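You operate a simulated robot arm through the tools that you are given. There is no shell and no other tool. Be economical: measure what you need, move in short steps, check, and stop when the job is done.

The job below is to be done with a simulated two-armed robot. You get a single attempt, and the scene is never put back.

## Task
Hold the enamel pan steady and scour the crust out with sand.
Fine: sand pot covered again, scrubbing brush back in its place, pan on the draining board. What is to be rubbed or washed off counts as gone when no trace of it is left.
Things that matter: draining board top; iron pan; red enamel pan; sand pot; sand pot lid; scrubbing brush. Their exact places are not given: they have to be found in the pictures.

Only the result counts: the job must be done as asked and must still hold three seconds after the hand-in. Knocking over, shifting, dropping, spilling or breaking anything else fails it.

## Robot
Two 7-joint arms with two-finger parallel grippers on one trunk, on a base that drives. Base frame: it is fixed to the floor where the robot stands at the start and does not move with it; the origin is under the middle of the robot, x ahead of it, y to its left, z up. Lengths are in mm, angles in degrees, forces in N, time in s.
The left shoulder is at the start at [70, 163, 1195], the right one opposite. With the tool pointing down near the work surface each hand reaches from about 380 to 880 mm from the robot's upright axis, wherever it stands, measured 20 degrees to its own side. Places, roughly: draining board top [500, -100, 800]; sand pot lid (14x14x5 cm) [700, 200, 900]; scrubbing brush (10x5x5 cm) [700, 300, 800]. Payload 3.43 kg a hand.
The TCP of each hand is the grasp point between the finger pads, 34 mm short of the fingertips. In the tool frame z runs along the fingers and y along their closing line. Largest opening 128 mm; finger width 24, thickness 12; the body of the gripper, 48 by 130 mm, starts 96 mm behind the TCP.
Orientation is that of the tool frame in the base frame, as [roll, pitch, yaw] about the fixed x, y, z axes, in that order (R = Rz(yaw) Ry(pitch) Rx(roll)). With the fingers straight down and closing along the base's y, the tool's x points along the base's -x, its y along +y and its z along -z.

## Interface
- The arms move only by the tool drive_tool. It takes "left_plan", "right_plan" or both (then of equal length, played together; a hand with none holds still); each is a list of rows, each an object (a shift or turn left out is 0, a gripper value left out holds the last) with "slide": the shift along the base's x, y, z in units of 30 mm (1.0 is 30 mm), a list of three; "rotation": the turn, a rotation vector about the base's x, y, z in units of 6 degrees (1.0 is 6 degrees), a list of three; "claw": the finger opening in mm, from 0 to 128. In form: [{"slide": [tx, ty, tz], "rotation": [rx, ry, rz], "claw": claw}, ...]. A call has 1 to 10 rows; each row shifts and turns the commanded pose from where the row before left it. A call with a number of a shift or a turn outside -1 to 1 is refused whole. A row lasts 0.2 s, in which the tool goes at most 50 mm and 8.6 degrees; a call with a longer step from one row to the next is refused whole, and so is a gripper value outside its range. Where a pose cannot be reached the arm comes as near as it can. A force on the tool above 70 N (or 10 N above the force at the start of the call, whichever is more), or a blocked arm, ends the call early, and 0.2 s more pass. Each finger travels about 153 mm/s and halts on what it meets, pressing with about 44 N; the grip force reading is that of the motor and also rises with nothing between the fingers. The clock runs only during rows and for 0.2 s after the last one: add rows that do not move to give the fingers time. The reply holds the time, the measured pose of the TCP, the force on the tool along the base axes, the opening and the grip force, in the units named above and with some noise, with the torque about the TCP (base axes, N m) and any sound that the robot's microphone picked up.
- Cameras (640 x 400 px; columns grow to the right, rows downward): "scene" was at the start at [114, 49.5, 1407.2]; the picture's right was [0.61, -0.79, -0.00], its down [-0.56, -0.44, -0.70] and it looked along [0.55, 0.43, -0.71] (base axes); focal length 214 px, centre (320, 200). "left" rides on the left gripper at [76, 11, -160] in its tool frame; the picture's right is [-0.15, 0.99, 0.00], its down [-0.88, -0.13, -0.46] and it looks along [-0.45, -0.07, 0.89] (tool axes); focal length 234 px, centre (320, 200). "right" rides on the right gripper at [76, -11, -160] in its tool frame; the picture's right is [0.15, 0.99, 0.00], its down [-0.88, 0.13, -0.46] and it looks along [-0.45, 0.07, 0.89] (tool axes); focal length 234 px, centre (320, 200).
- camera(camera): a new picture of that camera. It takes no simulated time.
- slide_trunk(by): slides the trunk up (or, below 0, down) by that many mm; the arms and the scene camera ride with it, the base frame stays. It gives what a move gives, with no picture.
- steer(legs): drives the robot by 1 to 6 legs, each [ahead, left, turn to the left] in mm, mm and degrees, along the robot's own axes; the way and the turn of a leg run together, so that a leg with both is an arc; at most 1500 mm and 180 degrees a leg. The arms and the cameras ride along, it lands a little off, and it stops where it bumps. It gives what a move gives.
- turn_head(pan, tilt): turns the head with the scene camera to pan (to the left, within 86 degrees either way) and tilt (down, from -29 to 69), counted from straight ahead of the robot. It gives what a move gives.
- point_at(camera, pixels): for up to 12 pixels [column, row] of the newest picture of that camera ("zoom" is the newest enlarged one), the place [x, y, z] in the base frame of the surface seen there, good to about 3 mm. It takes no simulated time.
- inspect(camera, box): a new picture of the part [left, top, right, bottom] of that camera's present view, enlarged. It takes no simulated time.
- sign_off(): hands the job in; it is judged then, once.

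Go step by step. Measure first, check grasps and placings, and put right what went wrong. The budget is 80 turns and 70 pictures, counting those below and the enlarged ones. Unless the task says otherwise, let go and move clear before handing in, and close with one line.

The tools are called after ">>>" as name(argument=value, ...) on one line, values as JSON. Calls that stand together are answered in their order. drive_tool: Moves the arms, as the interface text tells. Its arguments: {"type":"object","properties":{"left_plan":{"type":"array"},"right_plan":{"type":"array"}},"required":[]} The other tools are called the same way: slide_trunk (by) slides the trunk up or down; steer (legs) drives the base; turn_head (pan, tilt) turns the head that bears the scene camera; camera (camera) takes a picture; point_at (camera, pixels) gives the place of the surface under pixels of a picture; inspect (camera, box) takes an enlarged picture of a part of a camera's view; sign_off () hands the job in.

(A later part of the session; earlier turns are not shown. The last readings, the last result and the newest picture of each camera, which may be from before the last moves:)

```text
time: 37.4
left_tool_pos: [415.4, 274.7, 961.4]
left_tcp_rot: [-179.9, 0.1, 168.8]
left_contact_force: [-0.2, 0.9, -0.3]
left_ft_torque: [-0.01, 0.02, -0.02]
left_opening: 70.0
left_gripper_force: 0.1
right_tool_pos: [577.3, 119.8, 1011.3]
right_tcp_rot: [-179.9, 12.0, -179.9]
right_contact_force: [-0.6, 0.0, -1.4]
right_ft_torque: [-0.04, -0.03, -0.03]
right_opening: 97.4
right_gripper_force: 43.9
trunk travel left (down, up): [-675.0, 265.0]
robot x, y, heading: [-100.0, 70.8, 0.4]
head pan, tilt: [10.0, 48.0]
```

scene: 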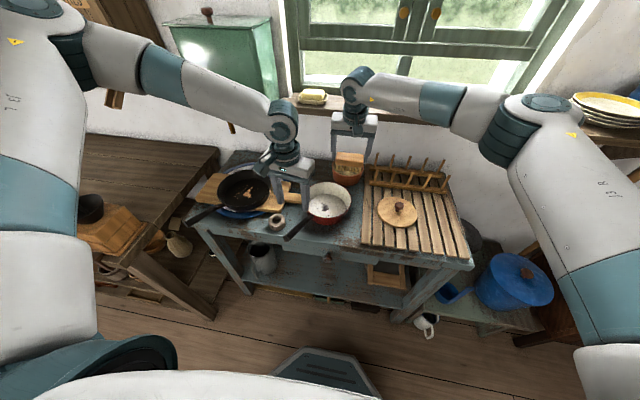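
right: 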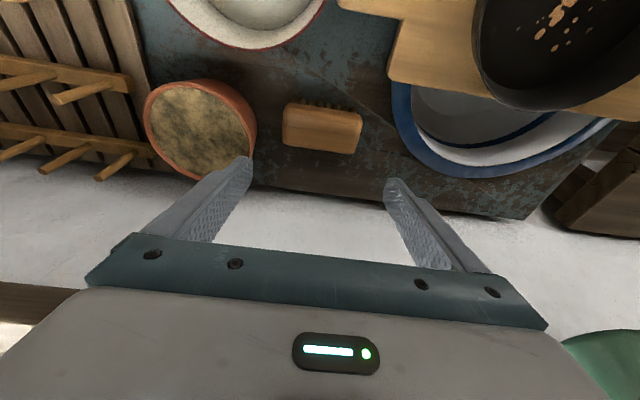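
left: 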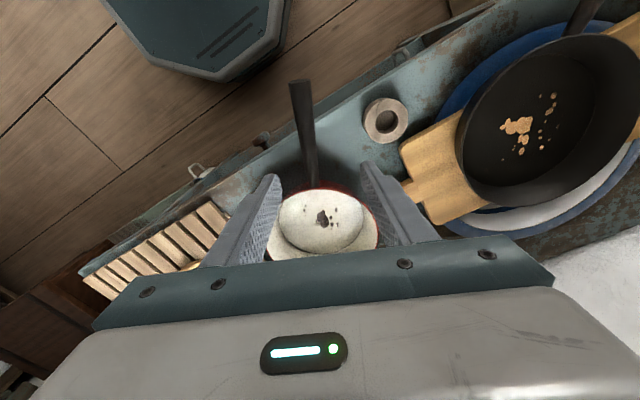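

Reachable now. Turn the last 11° and look at the handle from the left camera.

>>> drive_tool(left_plan=[{"rotation": [0, 0, -0.95]}, {"rotation": [0, 0, -0.95]}, {"slide": [-0.2, 0.1, -0.5]}, {}])

>>> camera(camera="left")

>>> inspect(camera="scene", box=[270, 160, 390, 250])

```text
time: 38.4
left_tool_pos: [409.8, 278.5, 946.5]
left_tcp_rot: [-179.8, 0.1, 157.4]
left_contact_force: [0.0, -0.5, 0.1]
left_ft_torque: [0.0, 0.01, 0.02]
left_opening: 69.9
left_gripper_force: 0.0
right_tool_pos: [578.0, 119.9, 1010.9]
right_tcp_rot: [180.0, 11.9, -179.9]
right_contact_force: [-0.1, 0.6, -1.6]
right_ft_torque: [-0.01, 0.03, 0.01]
right_opening: 97.2
right_gripper_force: 44.0
trunk travel left (down, up): [-675.0, 265.0]
robot x, y, heading: [-101.1, 75.7, 0.1]
head pan, tilt: [10.0, 48.0]
```

```text
44 pictures are left
```

left: 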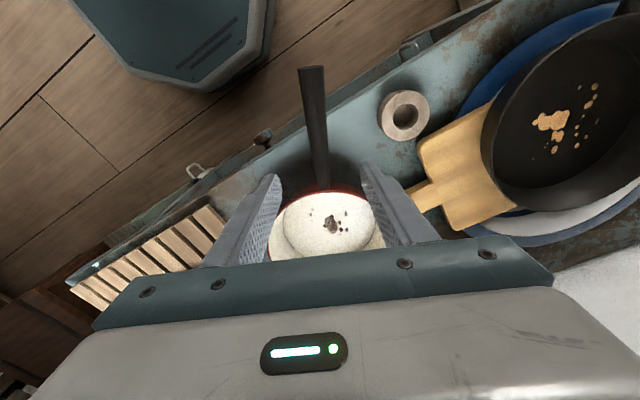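

```text
4.44 times, centred on (330, 205) of scene
```

zoom: 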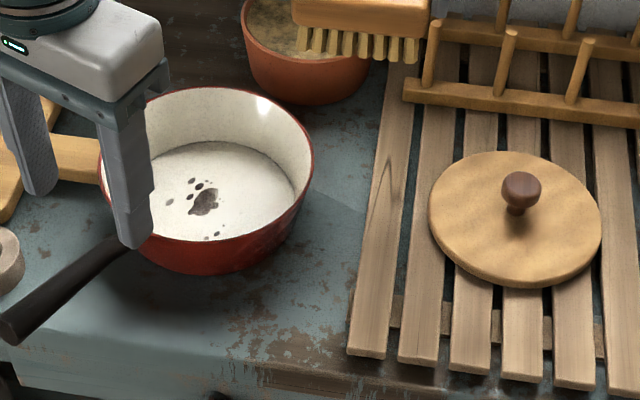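

>>> point_at(camera="left", pixels=[[314, 90], [317, 120], [320, 150], [321, 170], [310, 120], [325, 120], [313, 150], [328, 150]])

>>> point_at(camera="zoom", pixels=[[20, 310], [60, 285], [100, 260], [120, 245], [205, 200], [170, 200], [207, 238], [200, 180]])

```text
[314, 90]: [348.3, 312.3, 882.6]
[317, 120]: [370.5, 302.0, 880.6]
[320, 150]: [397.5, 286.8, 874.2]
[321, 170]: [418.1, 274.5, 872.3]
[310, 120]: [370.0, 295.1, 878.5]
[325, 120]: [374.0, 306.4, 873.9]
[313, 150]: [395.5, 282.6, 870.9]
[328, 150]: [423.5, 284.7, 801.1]
```

```text
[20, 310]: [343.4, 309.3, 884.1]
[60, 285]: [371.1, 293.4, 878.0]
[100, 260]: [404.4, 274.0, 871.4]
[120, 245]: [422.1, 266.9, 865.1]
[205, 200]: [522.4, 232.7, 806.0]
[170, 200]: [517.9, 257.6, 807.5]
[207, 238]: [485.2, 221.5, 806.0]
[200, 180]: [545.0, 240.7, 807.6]
```

Handle line at x=410 is y≈279, top ≈873, heading −28°. Turn 5° more, descend to z≈868 and close.

>>> drive_tool(left_plan=[{"slide": [-0.1, 0.05, 0], "rotation": [0, 0, -0.8], "claw": 50}, {"slide": [0, 0, -0.9]}, {"slide": [0, 0, -0.9]}, {"slide": [0, 0, -0.8]}, {}, {"claw": 30}, {"claw": 5}, {"claw": 5}, {"claw": 5}])

>>> inspect(camera="scene", box=[250, 140, 410, 250])

```text
time: 40.4
left_tool_pos: [406.7, 281.5, 869.4]
left_tcp_rot: [-179.8, 0.2, 152.6]
left_contact_force: [-0.4, 0.5, -0.8]
left_ft_torque: [-0.07, -0.01, -0.05]
left_opening: 18.5
left_gripper_force: 44.0
right_tool_pos: [577.4, 119.8, 1012.3]
right_tcp_rot: [179.9, 12.1, -179.9]
right_contact_force: [-0.3, 0.2, -1.4]
right_ft_torque: [0.01, -0.02, -0.01]
right_opening: 97.0
right_gripper_force: 44.2
trunk travel left (down, up): [-675.0, 265.0]
robot x, y, heading: [-103.8, 69.6, -0.0]
head pan, tilt: [10.0, 48.0]
```

```text
3.64 times, centred on (330, 195) of scene
```

zoom: 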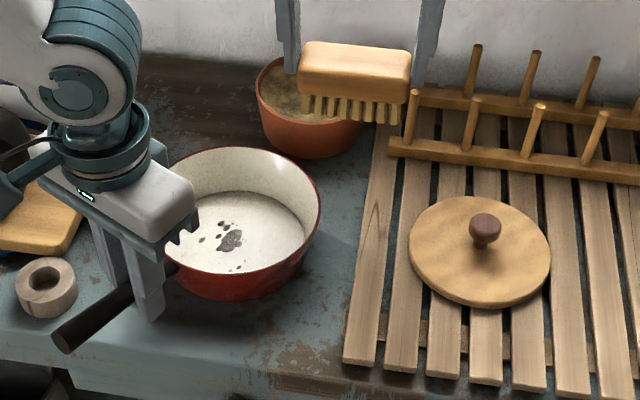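

Handle held at 18.5 mm. With its present lean the right wrist would come near the left, so I turn the right hand +90° in the air so that it leans to the right.

>>> drive_tool(right_plan=[{"rotation": [0, 0, 1]}, {"rotation": [0, 0, 1]}, {"rotation": [0, 0, 1]}, {"rotation": [0, 0, 1]}, {"rotation": [0, 0, 1]}, {"rotation": [0, 0, 1]}, {"rotation": [0, 0, 1]}, {"rotation": [0, 0, 1]}, {"rotation": [0, 0, 1]}, {"rotation": [0, 0, 1]}])

>>> drive_tool(right_plan=[{"rotation": [0, 0, 1]}, {"rotation": [0, 0, 1]}, {"rotation": [0, 0, 1]}, {"rotation": [0, 0, 1]}, {"rotation": [0, 0, 1]}, {}])

>>> camera(camera="scene")

```text
time: 42.6
left_tool_pos: [408.0, 280.7, 869.6]
left_tcp_rot: [-179.7, 0.1, 152.6]
left_contact_force: [-1.0, -0.1, -0.9]
left_ft_torque: [-0.02, 0.07, -0.06]
left_opening: 18.6
left_gripper_force: 43.7
right_tool_pos: [577.4, 120.4, 1011.5]
right_tcp_rot: [180.0, 12.0, -119.9]
right_contact_force: [-0.6, 0.1, -1.4]
right_ft_torque: [0.0, -0.01, 0.03]
right_opening: 97.2
right_gripper_force: 44.0
trunk travel left (down, up): [-675.0, 265.0]
robot x, y, heading: [-99.2, 70.0, 0.1]
head pan, tilt: [10.0, 48.0]
```

```text
time: 44.0
left_tool_pos: [406.3, 280.7, 868.7]
left_tcp_rot: [-179.9, 0.1, 152.7]
left_contact_force: [-0.5, 0.7, 0.6]
left_ft_torque: [0.05, 0.03, -0.07]
left_opening: 18.4
left_gripper_force: 43.1
right_tool_pos: [577.3, 119.6, 1011.2]
right_tcp_rot: [-179.9, 12.0, -120.0]
right_contact_force: [0.1, 0.3, -0.7]
right_ft_torque: [0.02, -0.01, 0.01]
right_opening: 97.3
right_gripper_force: 44.0
right hand out of reach, approached as far as the arm can: row 1, 2, 3, 4, 5
trunk travel left (down, up): [-675.0, 265.0]
robot x, y, heading: [-100.7, 69.6, -0.2]
head pan, tilt: [10.0, 48.0]
```

```text
41 pictures are left
```

scene: 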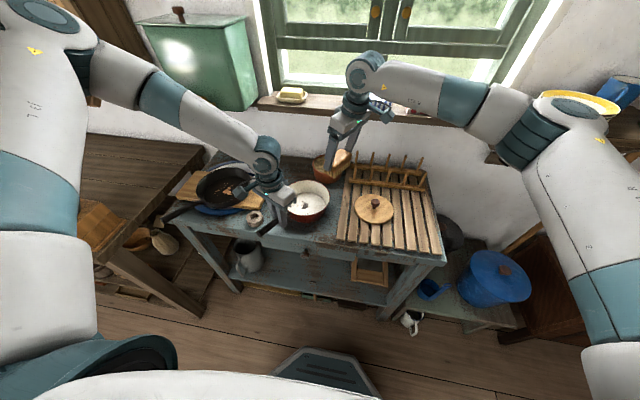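

The right wrist stops at 60° of turn; enough. For more room I regrip the handle 25 mm further out.

>>> drive_tool(left_plan=[{"claw": 45}, {"claw": 45}, {"slide": [-0.37, 0.2, 0.05]}, {"slide": [-0.37, 0.2, 0.05]}, {}, {"claw": 20}, {"claw": 5}, {"claw": 5}])

>>> inspect(camera="scene", box=[230, 140, 390, 260])

```text
time: 45.8
left_tool_pos: [384.2, 294.1, 873.1]
left_tcp_rot: [-180.0, 0.2, 152.6]
left_contact_force: [-0.7, -0.7, 0.5]
left_ft_torque: [-0.05, 0.0, -0.16]
left_opening: 18.4
left_gripper_force: 43.4
right_tool_pos: [577.4, 120.6, 1010.6]
right_tcp_rot: [-180.0, 12.1, -119.9]
right_contact_force: [0.0, 0.1, -1.7]
right_ft_torque: [-0.01, -0.01, -0.03]
right_opening: 97.3
right_gripper_force: 44.0
trunk travel left (down, up): [-675.0, 265.0]
robot x, y, heading: [-103.5, 72.4, 0.2]
head pan, tilt: [10.0, 48.0]
```

```text
3.33 times, centred on (310, 200) of scene
```

zoom: 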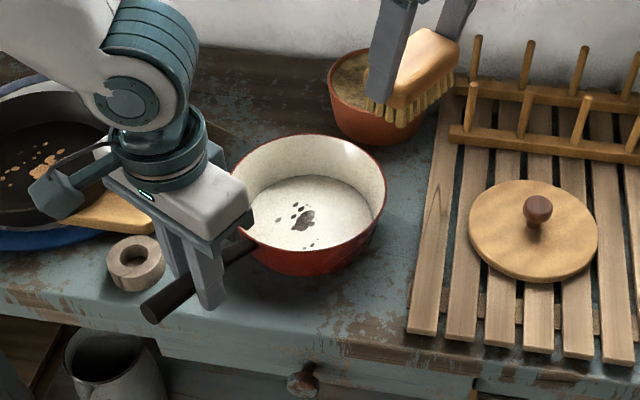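

Pan and crust are in place (crust at zoom 300,218). Move the brush over the pan and down to just inside the rim.

>>> drive_tool(right_plan=[{"slide": [-0.41, 0.74, 0]}, {"slide": [-0.41, 0.74, 0]}, {"slide": [-0.41, 0.74, 0]}, {"slide": [-0.41, 0.74, 0]}, {"slide": [-0.41, 0.74, 0]}, {"slide": [0, 0, -0.8]}, {"slide": [0, 0, -0.8]}, {"slide": [0, 0, -0.8]}, {}])

>>> inspect(camera="scene", box=[230, 110, 390, 250])

>>> camera(camera="right")

```text
time: 47.8
left_tool_pos: [384.2, 293.2, 871.8]
left_tcp_rot: [-180.0, 0.1, 152.6]
left_contact_force: [-0.7, -1.3, -0.1]
left_ft_torque: [0.05, 0.13, -0.07]
left_opening: 18.3
left_gripper_force: 44.0
right_tool_pos: [515.9, 232.2, 940.2]
right_tcp_rot: [-180.0, 11.9, -119.9]
right_contact_force: [-0.3, -0.3, -1.9]
right_ft_torque: [-0.01, 0.0, 0.0]
right_opening: 97.4
right_gripper_force: 43.9
trunk travel left (down, up): [-675.0, 265.0]
robot x, y, heading: [-99.9, 71.6, -0.0]
head pan, tilt: [10.0, 48.0]
```

```text
2.86 times, centred on (310, 180) of scene
```

zoom: 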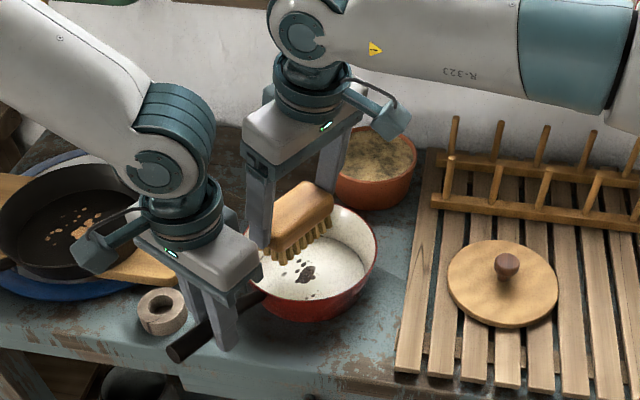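

```text
38 pictures are left
```

right: 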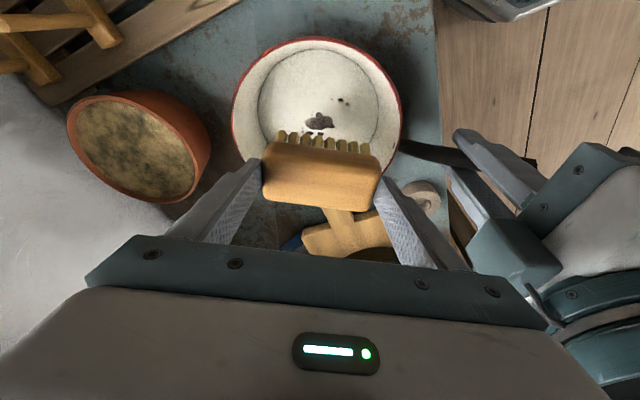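

Clearances are fine. Lower into the pan and creep to the floor.

>>> drive_tool(right_plan=[{"slide": [0, 0, -0.8]}, {"slide": [0, 0, -0.8]}, {"slide": [0, 0, -0.4]}, {"slide": [0, 0, -0.2]}, {}])

>>> drive_tool(right_plan=[{"slide": [0, 0, -0.1]}, {}])

>>> inspect(camera="scene", box=[250, 140, 390, 250])

```text
time: 49.0
left_tool_pos: [384.1, 293.3, 872.9]
left_tcp_rot: [-179.9, 0.1, 152.6]
left_contact_force: [-1.3, 0.0, -0.6]
left_ft_torque: [0.0, 0.04, -0.07]
left_opening: 18.1
left_gripper_force: 43.9
right_tool_pos: [516.6, 234.2, 874.9]
right_tcp_rot: [-180.0, 12.1, -119.9]
right_contact_force: [-0.5, 0.2, -1.4]
right_ft_torque: [-0.03, 0.0, 0.0]
right_opening: 97.2
right_gripper_force: 44.0
trunk travel left (down, up): [-675.0, 265.0]
robot x, y, heading: [-97.6, 70.8, 0.1]
head pan, tilt: [10.0, 48.0]
```

```text
time: 49.6
left_tool_pos: [384.7, 293.5, 872.7]
left_tcp_rot: [-179.7, 0.1, 152.6]
left_contact_force: [-1.5, -0.1, 0.6]
left_ft_torque: [0.0, 0.06, -0.05]
left_opening: 18.2
left_gripper_force: 43.5
right_tool_pos: [515.9, 232.8, 870.4]
right_tcp_rot: [179.9, 11.9, -120.0]
right_contact_force: [-0.1, 0.0, -1.8]
right_ft_torque: [-0.01, -0.01, -0.06]
right_opening: 97.3
right_gripper_force: 43.9
trunk travel left (down, up): [-675.0, 265.0]
robot x, y, heading: [-97.5, 70.0, 0.1]
head pan, tilt: [10.0, 48.0]
```

```text
3.64 times, centred on (320, 195) of scene
```

zoom: 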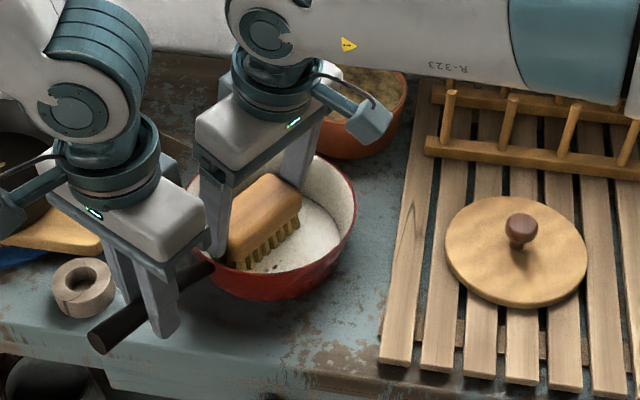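

Nearly at the floor; press down slightly, then scrub across and along.

>>> drive_tool(right_plan=[{"slide": [0, 0, -0.06]}, {"slide": [0, 0, -0.06]}, {}])

```text
time: 50.4
left_tool_pos: [383.3, 292.1, 872.1]
left_tcp_rot: [-180.0, 0.2, 152.5]
left_contact_force: [11.9, 0.2, -19.1]
left_ft_torque: [0.44, 0.74, 0.18]
left_opening: 18.4
left_gripper_force: 44.1
right_tool_pos: [516.2, 232.2, 871.0]
right_tcp_rot: [-180.0, 12.3, -119.8]
right_contact_force: [-6.6, -5.3, 39.5]
right_ft_torque: [-0.16, 0.48, 0.26]
right_opening: 97.1
right_gripper_force: 43.8
trunk travel left (down, up): [-675.0, 265.0]
robot x, y, heading: [-100.6, 68.2, -0.0]
head pan, tilt: [10.0, 48.0]
```

40 N is stiff contact; ease 2 mm and scrub with modest force.

>>> drive_tool(right_plan=[{"slide": [0, 0, 0.06]}, {"slide": [0.1, 0.17, 0]}, {"slide": [0.1, 0.17, 0]}, {"slide": [-0.17, -0.29, 0]}, {"slide": [-0.17, -0.29, 0]}, {"slide": [-0.17, -0.29, 0]}, {"slide": [0.17, 0.29, 0]}, {"slide": [0.17, 0.29, 0]}, {"slide": [0.17, 0.29, 0]}, {"slide": [-0.1, -0.17, 0]}])

>>> inspect(camera="scene", box=[250, 140, 390, 250])

```text
time: 52.6
left_tool_pos: [383.2, 294.0, 872.5]
left_tcp_rot: [-179.9, 0.2, 152.5]
left_contact_force: [-4.0, -2.8, -1.1]
left_ft_torque: [-0.33, -0.32, -0.06]
left_opening: 18.2
left_gripper_force: 44.4
right_tool_pos: [519.6, 238.1, 870.1]
right_tcp_rot: [-179.8, 12.2, -119.8]
right_contact_force: [8.7, 3.9, 20.2]
right_ft_torque: [0.37, -0.77, 0.01]
right_opening: 96.8
right_gripper_force: 44.0
trunk travel left (down, up): [-675.0, 265.0]
robot x, y, heading: [-98.1, 68.1, 0.1]
head pan, tilt: [10.0, 48.0]
```

```text
3.64 times, centred on (320, 195) of scene
```

zoom: 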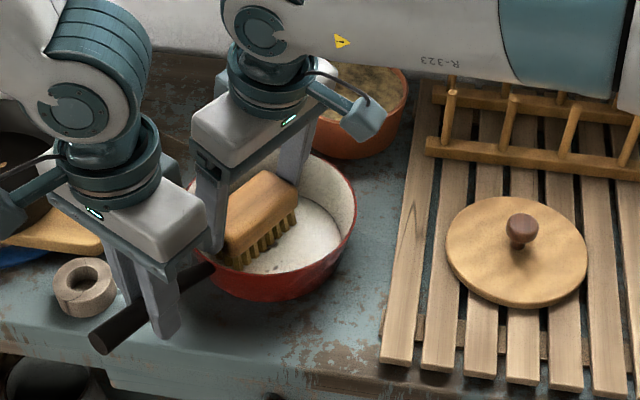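

Scrubbing works at ~20 N. More strokes, including along the brush.

>>> drive_tool(right_plan=[{"slide": [0.08, 0.14, 0]}, {"slide": [-0.25, 0.15, 0]}, {"slide": [0.08, -0.44, 0]}, {"slide": [-0.17, -0.29, 0]}, {"slide": [-0.17, -0.29, 0]}, {"slide": [0.35, -0.2, 0]}, {"slide": [0.17, 0.29, 0]}, {"slide": [0.17, 0.29, 0]}, {"slide": [0.1, 0.2, 0]}, {"slide": [-0.25, 0.1, 0]}])

>>> drive_tool(right_plan=[{"slide": [-0.17, -0.29, 0]}, {"slide": [-0.17, -0.29, 0]}, {"slide": [-0.17, -0.25, 0]}, {"slide": [0.17, 0.29, 0]}, {"slide": [0.17, 0.29, 0]}, {"slide": [0.15, 0.25, 0]}, {"slide": [-0.15, -0.25, 0]}, {"slide": [0, 0, 0.8]}, {"slide": [0, 0, 0.8]}, {"slide": [0, 0, 0.8]}])

>>> camera(camera="right")

>>> inspect(camera="scene", box=[250, 140, 390, 250])

```text
time: 54.8
left_tool_pos: [384.3, 293.2, 874.8]
left_tcp_rot: [-179.9, 0.1, 152.7]
left_contact_force: [-1.1, 0.4, -1.0]
left_ft_torque: [-0.36, -0.71, -0.12]
left_opening: 18.3
left_gripper_force: 44.2
right_tool_pos: [521.9, 233.8, 870.0]
right_tcp_rot: [-179.9, 12.3, -120.0]
right_contact_force: [8.7, -2.6, 19.5]
right_ft_torque: [-0.08, -0.45, -0.04]
right_opening: 97.2
right_gripper_force: 44.3
trunk travel left (down, up): [-675.0, 265.0]
robot x, y, heading: [-97.0, 67.9, 0.0]
head pan, tilt: [10.0, 48.0]
```

```text
time: 57.0
left_tool_pos: [383.3, 292.3, 872.4]
left_tcp_rot: [-179.9, 0.1, 152.6]
left_contact_force: [-3.1, 0.6, 5.7]
left_ft_torque: [-0.23, -0.33, -0.2]
left_opening: 18.3
left_gripper_force: 44.0
right_tool_pos: [515.4, 228.8, 940.2]
right_tcp_rot: [-180.0, 12.0, -119.9]
right_contact_force: [-0.8, -0.7, -1.7]
right_ft_torque: [0.0, 0.0, -0.02]
right_opening: 97.4
right_gripper_force: 44.1
trunk travel left (down, up): [-675.0, 265.0]
robot x, y, heading: [-102.0, 69.3, 0.4]
head pan, tilt: [10.0, 48.0]
```

```text
35 pictures are left
```

right: 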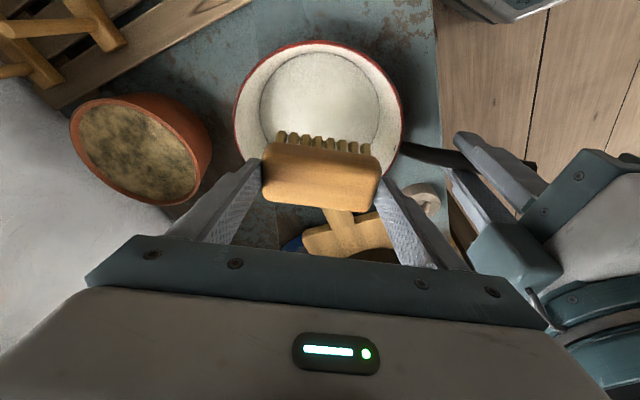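

```text
3.64 times, centred on (320, 195) of scene
```

zoom: 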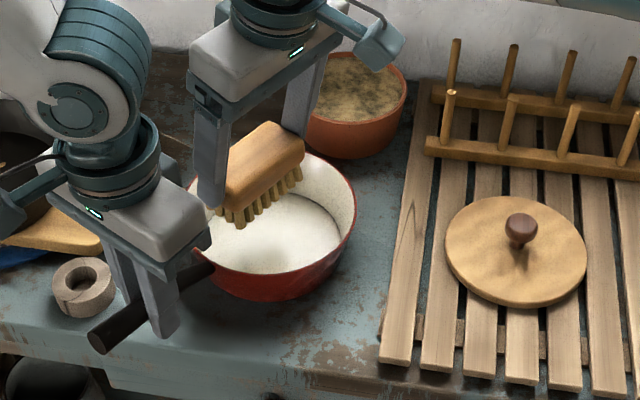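

The crust seems gone. Lift the brush away, turning the hand back, and inspect the pan floor.

>>> drive_tool(right_plan=[{"slide": [0, 0, 1]}, {"slide": [0, 0, 1]}, {"slide": [0.5, -0.8, 0], "rotation": [0, 0, -1]}, {"slide": [0.5, -0.8, 0], "rotation": [0, 0, -1]}, {"slide": [0.5, -0.8, 0], "rotation": [0, 0, -1]}, {"slide": [0.5, -0.8, 0], "rotation": [0, 0, -1]}, {"rotation": [0, 0, -1]}, {"rotation": [0, 0, -1]}, {"rotation": [0, 0, -1]}, {"rotation": [0, 0, -1]}])

>>> drive_tool(right_plan=[{"rotation": [0, 0, -1]}, {"rotation": [0, 0, -1]}, {}], left_plan=[{"claw": 40}, {"claw": 60}, {"claw": 60}])

>>> inspect(camera="scene", box=[280, 165, 360, 225])

>>> camera(camera="left")

```text
time: 59.2
left_tool_pos: [383.4, 292.3, 872.4]
left_tcp_rot: [-179.8, 0.2, 152.6]
left_contact_force: [-2.5, -0.3, 4.5]
left_ft_torque: [-0.06, -0.03, -0.09]
left_opening: 18.0
left_gripper_force: 44.3
right_tool_pos: [576.6, 131.3, 1000.2]
right_tcp_rot: [180.0, 12.0, -167.9]
right_contact_force: [0.0, 0.6, -1.4]
right_ft_torque: [0.01, 0.02, 0.01]
right_opening: 97.3
right_gripper_force: 44.5
trunk travel left (down, up): [-675.0, 265.0]
robot x, y, heading: [-99.8, 68.9, 0.0]
head pan, tilt: [10.0, 48.0]
```

```text
time: 60.0
left_tool_pos: [385.1, 293.1, 871.9]
left_tcp_rot: [-179.9, 0.1, 152.6]
left_contact_force: [0.6, -0.2, 0.2]
left_ft_torque: [-0.02, -0.04, 0.01]
left_opening: 59.9
left_gripper_force: 0.0
right_tool_pos: [577.2, 132.3, 999.6]
right_tcp_rot: [-180.0, 12.0, -179.9]
right_contact_force: [0.0, 0.4, -2.5]
right_ft_torque: [-0.03, 0.0, 0.02]
right_opening: 97.4
right_gripper_force: 44.1
trunk travel left (down, up): [-675.0, 265.0]
robot x, y, heading: [-98.6, 69.8, -0.2]
head pan, tilt: [10.0, 48.0]
```

```text
6.67 times, centred on (320, 195) of scene
```

zoom: 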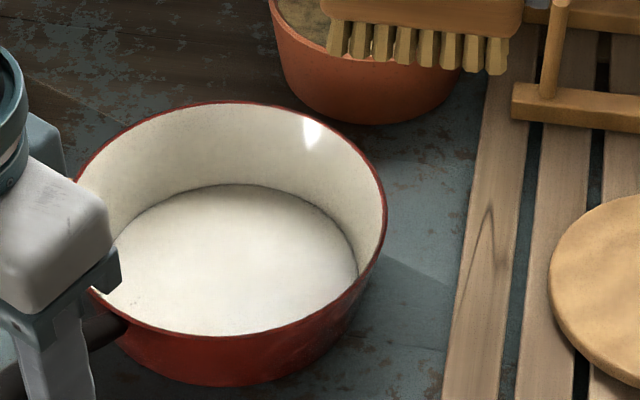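

```text
32 pictures are left
```

left: 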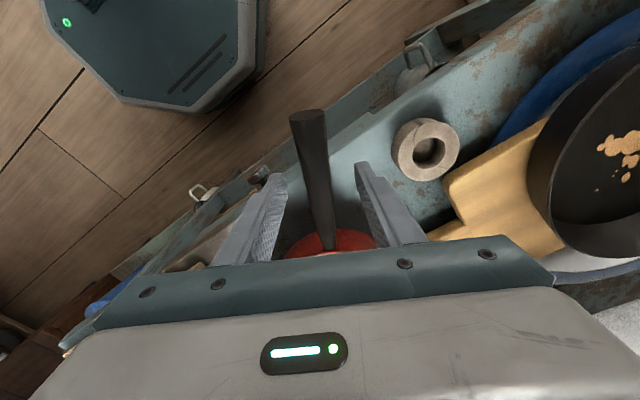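

Floor looks white; the part behind the left hand is hidden. Raise the left hand clear and look again.

>>> drive_tool(left_plan=[{"slide": [0, 0, 1]}, {"slide": [0, 0, 1]}, {"slide": [0, 0.6, 1]}, {"slide": [0, 1, 0.5]}, {"slide": [0, 1, 0.3]}, {"slide": [0, 1, 0]}, {}])

>>> inspect(camera="scene", box=[280, 165, 360, 225])

```text
time: 61.6
left_tool_pos: [384.3, 400.0, 985.9]
left_tcp_rot: [-179.8, -0.1, 152.6]
left_contact_force: [0.1, 0.9, -0.3]
left_ft_torque: [0.01, 0.02, -0.01]
left_opening: 60.0
left_gripper_force: 0.0
right_tool_pos: [577.1, 130.9, 1000.8]
right_tcp_rot: [-180.0, 11.8, -179.9]
right_contact_force: [0.7, -0.1, -1.4]
right_ft_torque: [0.0, 0.02, 0.0]
right_opening: 97.1
right_gripper_force: 44.0
trunk travel left (down, up): [-675.0, 265.0]
robot x, y, heading: [-100.2, 69.2, -0.0]
head pan, tilt: [10.0, 48.0]
```

```text
6.67 times, centred on (320, 195) of scene
```

zoom: 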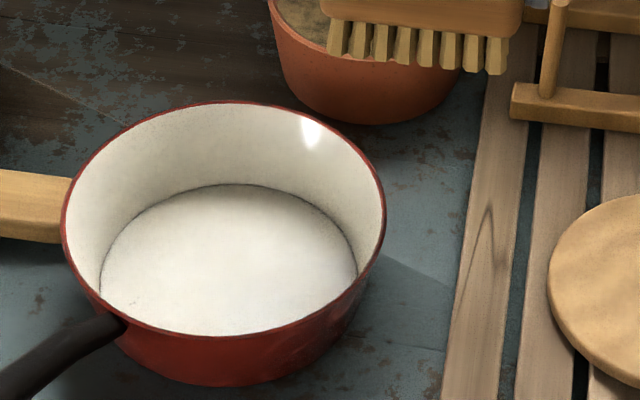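

>>> inspect(camera="scene", box=[288, 186, 330, 212])

>>> camera(camera="left")

```text
15.24 times, centred on (309, 199) of scene
```

zoom: 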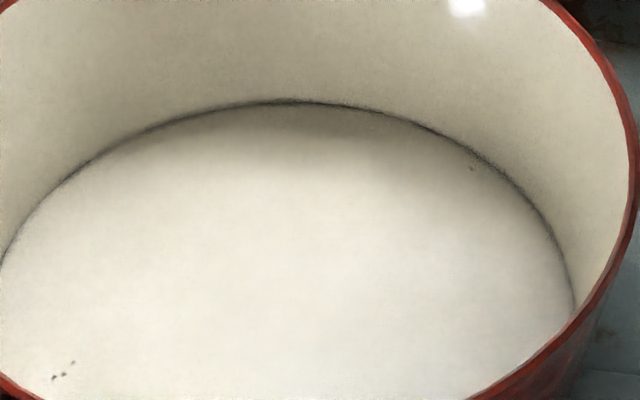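

```text
29 pictures are left
```

left: 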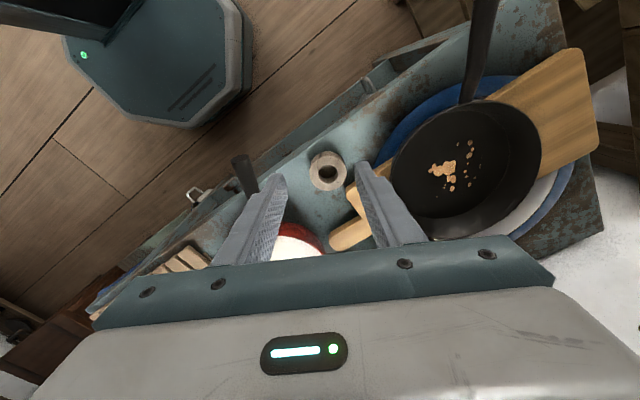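

Tiny specks remain at zoom (63,372) and (472,168). Locate them.

>>> point_at(camera="zoom", pixels=[[54, 378], [63, 374], [73, 362], [472, 168], [300, 101], [560, 300], [5, 260], [480, 395], [575, 310]])

>>> inspect(camera="scene", box=[286, 176, 350, 216])

```text
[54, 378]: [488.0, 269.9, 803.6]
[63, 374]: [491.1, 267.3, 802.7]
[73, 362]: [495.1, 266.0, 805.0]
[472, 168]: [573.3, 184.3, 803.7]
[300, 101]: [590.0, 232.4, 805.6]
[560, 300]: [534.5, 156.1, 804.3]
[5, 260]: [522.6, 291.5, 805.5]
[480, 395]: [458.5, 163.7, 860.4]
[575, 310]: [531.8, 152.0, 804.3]
```

```text
10.00 times, centred on (318, 196) of scene
```

zoom: 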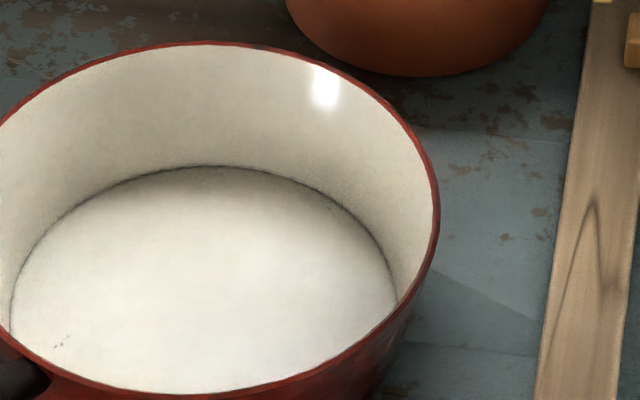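

Specks near (491,268) and at the seam (573,184); I'm not sure they're crust. Bring the left hand back above the handle and look closely with its camera.

>>> drive_tool(left_plan=[{"slide": [0, -1, -0.2]}, {"slide": [0, -1, -0.2]}, {"slide": [0, -1, -0.4]}, {"slide": [0, -0.57, -0.4]}, {}])

>>> inspect(camera="left", box=[250, 150, 410, 250])

```text
time: 62.8
left_tool_pos: [384.1, 291.9, 949.5]
left_tcp_rot: [-179.8, 0.1, 152.6]
left_contact_force: [-0.4, 0.0, -0.8]
left_ft_torque: [-0.02, -0.02, 0.02]
left_opening: 60.2
left_gripper_force: 0.0
right_tool_pos: [576.9, 132.4, 1000.7]
right_tcp_rot: [-180.0, 11.9, -179.9]
right_contact_force: [0.4, -0.3, -0.8]
right_ft_torque: [0.01, -0.03, -0.04]
right_opening: 96.9
right_gripper_force: 44.0
trunk travel left (down, up): [-675.0, 265.0]
robot x, y, heading: [-97.3, 71.1, 0.1]
head pan, tilt: [10.0, 48.0]
```

```text
4.00 times, centred on (330, 200) of left
```

zoom: 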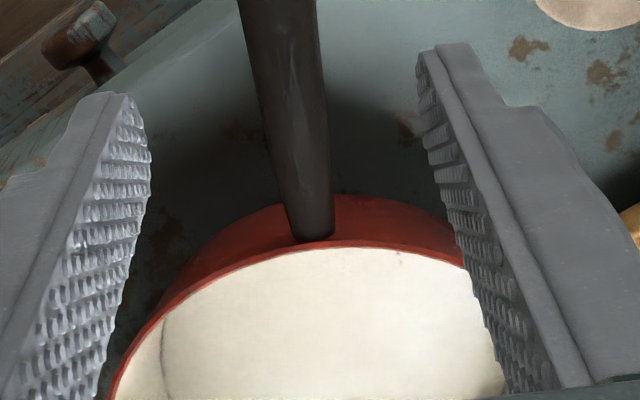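

A faint speck also shows at zoom (400,258), so I scrub that side once more: grip the handle and turn the right hand again.

>>> point_at(camera="zoom", pixels=[[400, 258], [280, 80], [300, 160], [310, 210]])

>>> drive_tool(right_plan=[{"rotation": [0, 0, 1]}, {"rotation": [0, 0, 1]}, {"rotation": [0, 0, 1]}, {"rotation": [0, 0, 1]}, {"rotation": [0, 0, 1]}, {"rotation": [0, 0, 1]}, {"rotation": [0, 0, 1]}, {"rotation": [0, 0, 1]}, {"rotation": [0, 0, 1]}, {"rotation": [0, 0, 0.9]}], left_plan=[{"slide": [0, 0.03, -0.9]}, {"slide": [0, 0, -0.9]}, {"slide": [0, 0, -0.75]}, {}, {"claw": 30}, {"claw": 5}, {"claw": 5}, {}, {}, {}])

```text
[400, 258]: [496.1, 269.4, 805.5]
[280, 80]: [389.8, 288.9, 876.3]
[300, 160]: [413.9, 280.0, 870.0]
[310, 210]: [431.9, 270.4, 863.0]
```

```text
time: 65.0
left_tool_pos: [384.0, 293.4, 873.3]
left_tcp_rot: [-179.9, 0.1, 152.6]
left_contact_force: [-1.1, -1.2, 0.9]
left_ft_torque: [-0.04, -0.11, -0.26]
left_opening: 18.4
left_gripper_force: 44.0
right_tool_pos: [576.6, 131.1, 1000.1]
right_tcp_rot: [-179.9, 12.0, -120.4]
right_contact_force: [0.1, -0.2, -1.4]
right_ft_torque: [-0.03, -0.06, -0.01]
right_opening: 97.1
right_gripper_force: 43.7
trunk travel left (down, up): [-675.0, 265.0]
robot x, y, heading: [-97.2, 65.3, -0.1]
head pan, tilt: [10.0, 48.0]
```

Speck confirmed at (494,268,805). Bring the brush to cover it.

>>> drive_tool(right_plan=[{"slide": [-0.4, 0.72, 0]}, {"slide": [-0.4, 0.72, 0]}, {"slide": [-0.4, 0.72, 0]}, {"slide": [-0.4, 0.68, 0]}, {"slide": [-0.4, 0.68, 0]}, {"slide": [0, 0, -1]}, {"slide": [0, 0, -1]}, {"slide": [0, 0, -1]}, {"slide": [0, 0, -0.9]}, {}])

>>> drive_tool(right_plan=[{"slide": [0, 0, -0.25]}, {"slide": [0, 0, -0.13]}, {}])

```text
time: 67.2
left_tool_pos: [384.5, 293.4, 872.5]
left_tcp_rot: [-180.0, 0.2, 152.7]
left_contact_force: [-0.7, -0.9, 0.1]
left_ft_torque: [0.0, 0.12, -0.06]
left_opening: 18.1
left_gripper_force: 44.1
right_tool_pos: [517.9, 236.6, 883.4]
right_tcp_rot: [-180.0, 11.9, -120.5]
right_contact_force: [-0.6, -0.9, -0.9]
right_ft_torque: [-0.01, 0.01, 0.05]
right_opening: 97.4
right_gripper_force: 44.1
trunk travel left (down, up): [-675.0, 265.0]
robot x, y, heading: [-96.0, 69.0, 0.1]
head pan, tilt: [10.0, 48.0]
```

```text
time: 68.0
left_tool_pos: [383.6, 293.3, 872.8]
left_tcp_rot: [-179.9, 0.1, 152.6]
left_contact_force: [-0.8, 0.7, -0.1]
left_ft_torque: [0.02, 0.04, -0.04]
left_opening: 18.2
left_gripper_force: 43.7
right_tool_pos: [518.1, 237.6, 873.1]
right_tcp_rot: [179.9, 12.0, -120.4]
right_contact_force: [-0.4, 0.1, -1.9]
right_ft_torque: [-0.03, -0.01, 0.05]
right_opening: 96.9
right_gripper_force: 44.2
trunk travel left (down, up): [-675.0, 265.0]
robot x, y, heading: [-100.7, 71.1, -0.1]
head pan, tilt: [10.0, 48.0]
```

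>>> drive_tool(right_plan=[{"slide": [0, 0, -0.09]}, {"slide": [-0.15, 0.08, 0]}, {"slide": [-0.15, 0.08, 0]}, {"slide": [0.13, 0.22, 0]}, {"slide": [-0.2, -0.35, 0]}, {"slide": [0.2, 0.35, 0]}, {"slide": [-0.2, -0.35, 0]}, {"slide": [-0.12, 0.07, 0]}, {"slide": [0.2, 0.3, 0]}, {"slide": [0.1, -0.06, 0]}])

>>> inspect(camera="scene", box=[250, 140, 390, 250])

```text
time: 70.2
left_tool_pos: [385.6, 293.1, 874.9]
left_tcp_rot: [-179.9, 0.4, 152.8]
left_contact_force: [7.6, 8.6, 1.1]
left_ft_torque: [0.18, -0.34, 1.19]
left_opening: 18.4
left_gripper_force: 43.7
right_tool_pos: [508.8, 249.7, 870.7]
right_tcp_rot: [179.8, 12.0, -120.3]
right_contact_force: [-3.7, -4.1, 6.1]
right_ft_torque: [-0.11, -0.06, 0.19]
right_opening: 97.2
right_gripper_force: 44.6
trunk travel left (down, up): [-675.0, 265.0]
robot x, y, heading: [-96.3, 69.8, -0.0]
head pan, tilt: [10.0, 48.0]
```

```text
3.64 times, centred on (320, 195) of scene
```

zoom: 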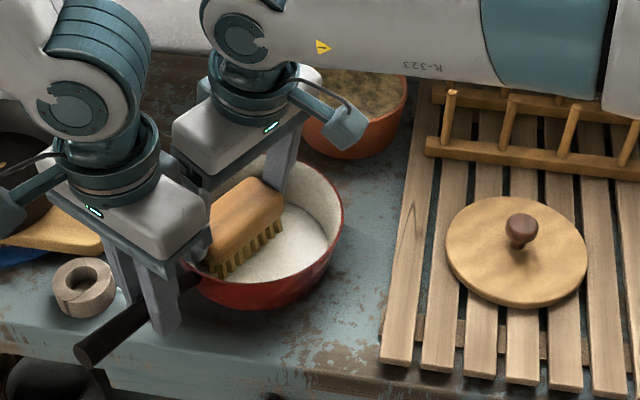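

The finger pushed the pan a little; back off from the wall, a few cross strokes more, and lift.

>>> drive_tool(right_plan=[{"slide": [0.12, -0.07, 0]}, {"slide": [-0.17, -0.29, 0]}, {"slide": [-0.17, -0.29, 0]}, {"slide": [0.17, 0.29, 0]}, {"slide": [0.17, 0.29, 0]}, {"slide": [-0.1, -0.17, 0]}, {"slide": [0.05, -0.03, 0.7]}, {"slide": [0, 0, 1]}, {"slide": [0, 0, 1]}, {"slide": [0, 0, 1]}])

>>> drive_tool(right_plan=[{"slide": [0.45, -0.9, 0.5]}, {"slide": [0.45, -0.9, 0]}, {"slide": [0.45, -0.9, 0]}, {"slide": [0.45, -0.9, 0]}, {}])

>>> inspect(camera="scene", box=[282, 176, 346, 216])

>>> inspect(camera="scene", box=[230, 140, 390, 250])

```text
time: 72.4
left_tool_pos: [382.7, 294.1, 872.7]
left_tcp_rot: [-179.9, 0.0, 152.6]
left_contact_force: [5.0, 2.6, 14.4]
left_ft_torque: [-0.45, -0.96, 0.34]
left_opening: 17.9
left_gripper_force: 43.8
right_tool_pos: [512.5, 240.7, 981.1]
right_tcp_rot: [180.0, 11.9, -120.5]
right_contact_force: [1.0, -0.2, -0.8]
right_ft_torque: [0.02, 0.01, 0.01]
right_opening: 97.2
right_gripper_force: 44.1
trunk travel left (down, up): [-675.0, 265.0]
robot x, y, heading: [-99.0, 70.4, 0.0]
head pan, tilt: [10.0, 48.0]
```

```text
time: 73.6
left_tool_pos: [382.1, 294.7, 871.6]
left_tcp_rot: [-179.7, 0.0, 152.6]
left_contact_force: [0.7, 1.0, 9.8]
left_ft_torque: [-0.19, -0.5, 0.06]
left_opening: 18.2
left_gripper_force: 43.8
right_tool_pos: [567.8, 132.3, 993.9]
right_tcp_rot: [180.0, 12.1, -120.5]
right_contact_force: [0.4, 0.4, -1.3]
right_ft_torque: [-0.07, 0.01, -0.03]
right_opening: 97.0
right_gripper_force: 43.8
trunk travel left (down, up): [-675.0, 265.0]
robot x, y, heading: [-100.1, 68.3, 0.1]
head pan, tilt: [10.0, 48.0]
```

```text
10.00 times, centred on (314, 196) of scene
```

zoom: 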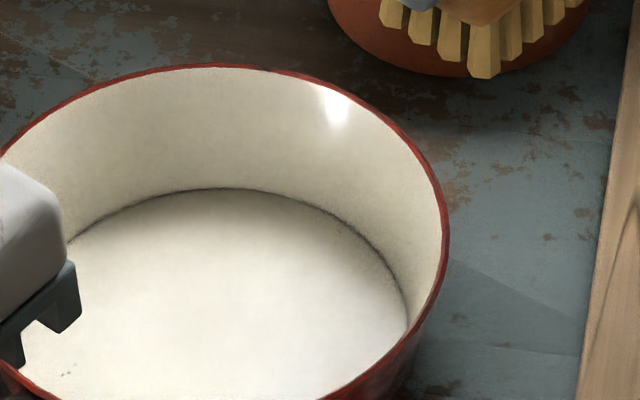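

```text
3.64 times, centred on (310, 195) of scene
```

zoom: 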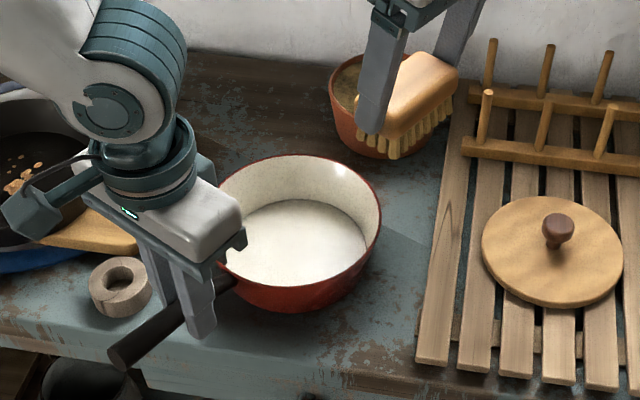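

>>> inspect(camera="scene", box=[282, 202, 314, 222])

>>> point_at(camera="zoom", pixels=[[120, 220], [130, 212], [140, 220], [300, 200]])

```text
16.00 times, centred on (298, 212) of scene
```

zoom: 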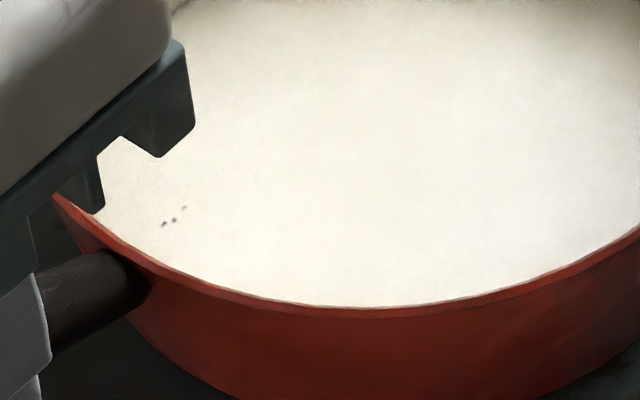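

```text
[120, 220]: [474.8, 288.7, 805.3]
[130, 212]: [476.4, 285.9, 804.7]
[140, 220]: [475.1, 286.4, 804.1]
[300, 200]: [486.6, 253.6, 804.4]
```

The three tiny dots (≈(476,280) now) kept their form and moved with the pan though the brush passed over them, like the dot in the seam: enamel texture, not crust. Now release the handle, raise the left hand away and turn the right hand back.

>>> drive_tool(left_plan=[{"claw": 40}, {"claw": 60}, {"claw": 60}, {"slide": [0, 0, 1]}, {"slide": [0, 0, 1]}, {"slide": [0, 0.5, 1]}, {"slide": [-0.3, 1, 1]}, {"slide": [-0.5, 1, 1]}, {"slide": [-0.5, 1, 1]}, {"slide": [-0.5, 1, 0.5]}], right_plan=[{"rotation": [0, 0, -1]}, {"rotation": [0, 0, -1]}, {"rotation": [0, 0, -1]}, {"rotation": [0, 0, -1]}, {"rotation": [0, 0, -1]}, {"rotation": [0, 0, -1]}, {"rotation": [0, 0, -1]}, {"rotation": [0, 0, -1]}, {"rotation": [0, 0, -1]}, {"rotation": [0, 0, -0.9]}])

>>> inspect(camera="scene", box=[230, 140, 390, 250])

```text
time: 75.8
left_tool_pos: [331.1, 427.6, 1067.4]
left_tcp_rot: [-179.8, 0.1, 152.7]
left_contact_force: [-0.3, 0.7, 0.6]
left_ft_torque: [-0.04, -0.05, -0.03]
left_opening: 60.0
left_gripper_force: 0.1
right_tool_pos: [566.8, 133.2, 995.5]
right_tcp_rot: [-179.9, 12.0, -180.0]
right_contact_force: [-0.8, -0.1, -1.2]
right_ft_torque: [-0.03, 0.0, 0.01]
right_opening: 97.1
right_gripper_force: 44.2
trunk travel left (down, up): [-675.0, 265.0]
robot x, y, heading: [-98.9, 70.8, 0.3]
head pan, tilt: [10.0, 48.0]
```

```text
3.64 times, centred on (310, 195) of scene
```

zoom: 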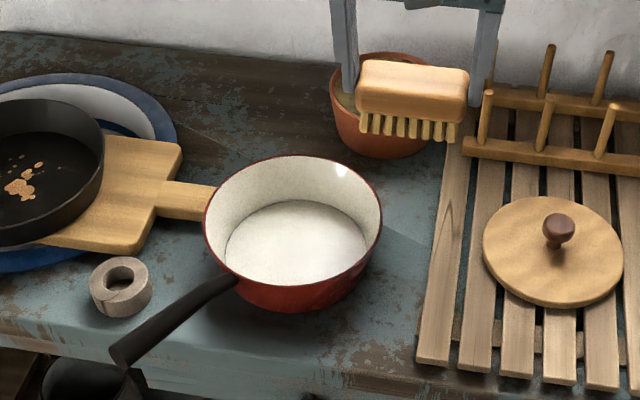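

Everything stands well. Drive 100 mm ahead for brush and lid.

>>> steer(legs=[[95, 0, 0]])

>>> drive_tool(right_plan=[{"slide": [0.1, 0.95, 0]}, {"slide": [0.1, 0.95, 0]}, {"slide": [0.1, 0.95, 0]}, {"slide": [0.1, 0.95, 0]}, {"slide": [0, 0.95, 0]}, {"slide": [0, 0.95, 0]}, {"slide": [0, 0.4, 0]}, {}])

```text
time: 76.9
left_tool_pos: [426.1, 427.5, 1068.2]
left_tcp_rot: [-179.9, 0.1, 152.7]
left_contact_force: [-0.1, -0.5, 0.4]
left_ft_torque: [-0.01, 0.04, -0.02]
left_opening: 59.8
left_gripper_force: 0.0
right_tool_pos: [661.4, 131.7, 995.9]
right_tcp_rot: [-179.9, 12.1, -179.7]
right_contact_force: [-0.4, -0.5, -2.5]
right_ft_torque: [-0.02, 0.01, 0.0]
right_opening: 97.2
right_gripper_force: 43.5
trunk travel left (down, up): [-675.0, 265.0]
robot x, y, heading: [-3.9, 72.2, 0.1]
head pan, tilt: [10.0, 48.0]
```

```text
time: 78.7
left_tool_pos: [424.5, 428.0, 1068.8]
left_tcp_rot: [-179.9, 0.1, 152.6]
left_contact_force: [-0.2, -0.2, -0.2]
left_ft_torque: [0.03, 0.01, -0.03]
left_opening: 60.1
left_gripper_force: 0.1
right_tool_pos: [673.6, 315.0, 996.2]
right_tcp_rot: [180.0, 12.1, -179.9]
right_contact_force: [0.3, 0.1, -0.6]
right_ft_torque: [0.04, 0.01, -0.03]
right_opening: 97.2
right_gripper_force: 43.9
trunk travel left (down, up): [-675.0, 265.0]
robot x, y, heading: [-2.6, 68.8, 0.2]
head pan, tilt: [10.0, 48.0]
```

>>> drive_tool(right_plan=[{"slide": [0.08, 0.07, -1]}, {"slide": [0, 0, -1]}, {"slide": [0, 0, -1]}, {"slide": [0, 0, -1]}, {"slide": [0, 0, -0.2]}, {}])

>>> inspect(camera="scene", box=[250, 130, 410, 230])

```text
time: 80.1
left_tool_pos: [425.0, 427.8, 1067.8]
left_tcp_rot: [-179.9, 0.1, 152.6]
left_contact_force: [0.5, 0.0, 0.0]
left_ft_torque: [-0.02, 0.02, 0.01]
left_opening: 60.1
left_gripper_force: 0.1
right_tool_pos: [679.3, 311.4, 869.1]
right_tcp_rot: [179.9, 12.0, -179.8]
right_contact_force: [-0.4, 0.0, -2.2]
right_ft_torque: [0.03, 0.02, 0.01]
right_opening: 97.4
right_gripper_force: 44.2
right hand out of reach, approached as far as the arm can: row 4
trunk travel left (down, up): [-675.0, 265.0]
robot x, y, heading: [-1.6, 72.0, -0.0]
head pan, tilt: [10.0, 48.0]
```

```text
4.00 times, centred on (330, 180) of scene
```

zoom: 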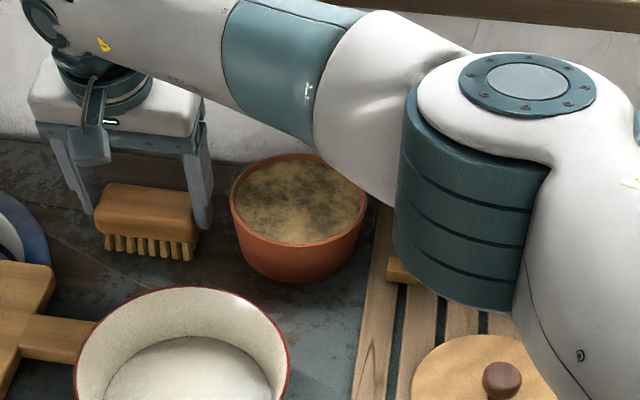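

Just short by 5 mm in y. Nudge and lower to contact, then release narrowly.

>>> drive_tool(right_plan=[{"slide": [-0.1, 0.17, 0]}, {"slide": [0, 0, -0.1]}, {"slide": [0, 0, -0.08]}, {}])

```text
time: 81.1
left_tool_pos: [424.7, 428.9, 1068.3]
left_tcp_rot: [-179.9, 0.1, 152.6]
left_contact_force: [0.2, -0.4, 0.3]
left_ft_torque: [-0.03, 0.0, 0.0]
left_opening: 60.2
left_gripper_force: 0.1
right_tool_pos: [679.1, 311.0, 865.5]
right_tcp_rot: [-179.9, 11.9, -179.8]
right_contact_force: [0.1, 0.7, 3.3]
right_ft_torque: [-0.16, -0.16, 0.04]
right_opening: 97.3
right_gripper_force: 44.4
right hand out of reach, approached as far as the arm can: row 1
trunk travel left (down, up): [-675.0, 265.0]
robot x, y, heading: [-4.0, 66.8, 0.2]
head pan, tilt: [10.0, 48.0]
```

Touching, but 6 mm off its old place. Lift, shift the base 40 mm left and set it exactly.

>>> drive_tool(right_plan=[{"slide": [0, 0, 1]}, {"slide": [0, 0, 1]}, {"slide": [-0.1, -0.5, 0.5]}, {}])

>>> steer(legs=[[0, 40, 0]])

```text
time: 82.1
left_tool_pos: [426.5, 429.1, 1067.1]
left_tcp_rot: [-179.9, 0.1, 152.6]
left_contact_force: [-0.1, 0.4, -0.1]
left_ft_torque: [-0.03, -0.02, 0.0]
left_opening: 60.0
left_gripper_force: 0.1
right_tool_pos: [675.5, 297.2, 938.5]
right_tcp_rot: [-179.9, 12.0, -179.9]
right_contact_force: [-0.9, 0.7, -2.0]
right_ft_torque: [-0.03, 0.02, 0.0]
right_opening: 97.2
right_gripper_force: 44.0
trunk travel left (down, up): [-675.0, 265.0]
robot x, y, heading: [-5.7, 67.2, 0.2]
head pan, tilt: [10.0, 48.0]
```

```text
time: 83.0
left_tool_pos: [425.1, 463.7, 1068.5]
left_tcp_rot: [179.9, -0.1, 152.6]
left_contact_force: [-0.1, -0.6, 0.3]
left_ft_torque: [0.07, 0.0, 0.01]
left_opening: 60.1
left_gripper_force: 0.1
right_tool_pos: [676.5, 330.6, 939.5]
right_tcp_rot: [179.9, 12.0, 180.0]
right_contact_force: [0.8, -0.2, -1.6]
right_ft_torque: [0.0, 0.01, 0.03]
right_opening: 96.9
right_gripper_force: 44.3
trunk travel left (down, up): [-675.0, 265.0]
robot x, y, heading: [-9.1, 108.2, 0.1]
head pan, tilt: [10.0, 48.0]
```

>>> drive_tool(right_plan=[{"slide": [0, -0.45, 0]}, {"slide": [0, 0, -1]}, {"slide": [0, 0, -1]}, {"slide": [0, 0, -0.35]}, {"slide": [0, 0, -0.1]}, {}])

```text
time: 84.4
left_tool_pos: [424.7, 466.6, 1068.7]
left_tcp_rot: [-179.9, 0.1, 152.6]
left_contact_force: [0.2, -0.2, -0.7]
left_ft_torque: [-0.02, 0.01, -0.01]
left_opening: 59.7
left_gripper_force: 0.0
right_tool_pos: [675.7, 319.0, 865.0]
right_tcp_rot: [180.0, 12.0, -179.9]
right_contact_force: [-0.3, 0.1, 2.2]
right_ft_torque: [-0.12, -0.09, 0.03]
right_opening: 97.3
right_gripper_force: 43.7
trunk travel left (down, up): [-675.0, 265.0]
robot x, y, heading: [-4.4, 109.6, -0.0]
head pan, tilt: [10.0, 48.0]
```

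Brush is at its old place with light contact. Release and rise.

>>> drive_tool(right_plan=[{"claw": 114}, {"claw": 114}, {}, {"slide": [0, 0, 0.6]}, {"slide": [0, 0, 1]}, {"slide": [0, 0, 1]}, {"slide": [0, 0, 1]}, {"slide": [0, 0, 0.6]}, {}])

>>> camera(camera="right")

```text
time: 86.4
left_tool_pos: [425.7, 467.0, 1067.0]
left_tcp_rot: [-179.9, 0.1, 152.6]
left_contact_force: [-0.2, -0.4, -0.5]
left_ft_torque: [-0.02, 0.01, 0.02]
left_opening: 60.0
left_gripper_force: 0.1
right_tool_pos: [677.9, 319.8, 992.1]
right_tcp_rot: [180.0, 11.9, -179.8]
right_contact_force: [0.4, -0.1, 0.2]
right_ft_torque: [-0.01, 0.01, 0.03]
right_opening: 113.8
right_gripper_force: 0.1
trunk travel left (down, up): [-675.0, 265.0]
robot x, y, heading: [-5.4, 110.7, 0.1]
head pan, tilt: [10.0, 48.0]
```

```text
20 pictures are left
```

right: 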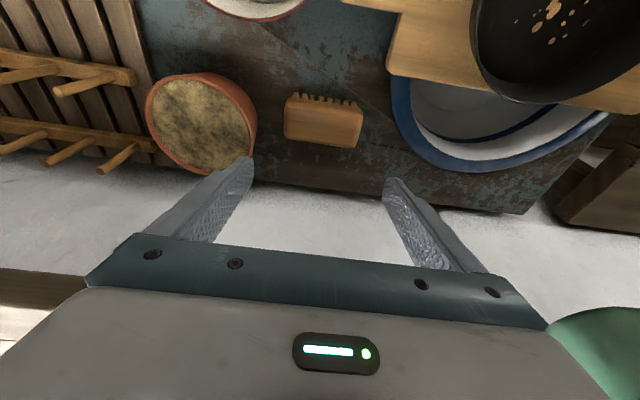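

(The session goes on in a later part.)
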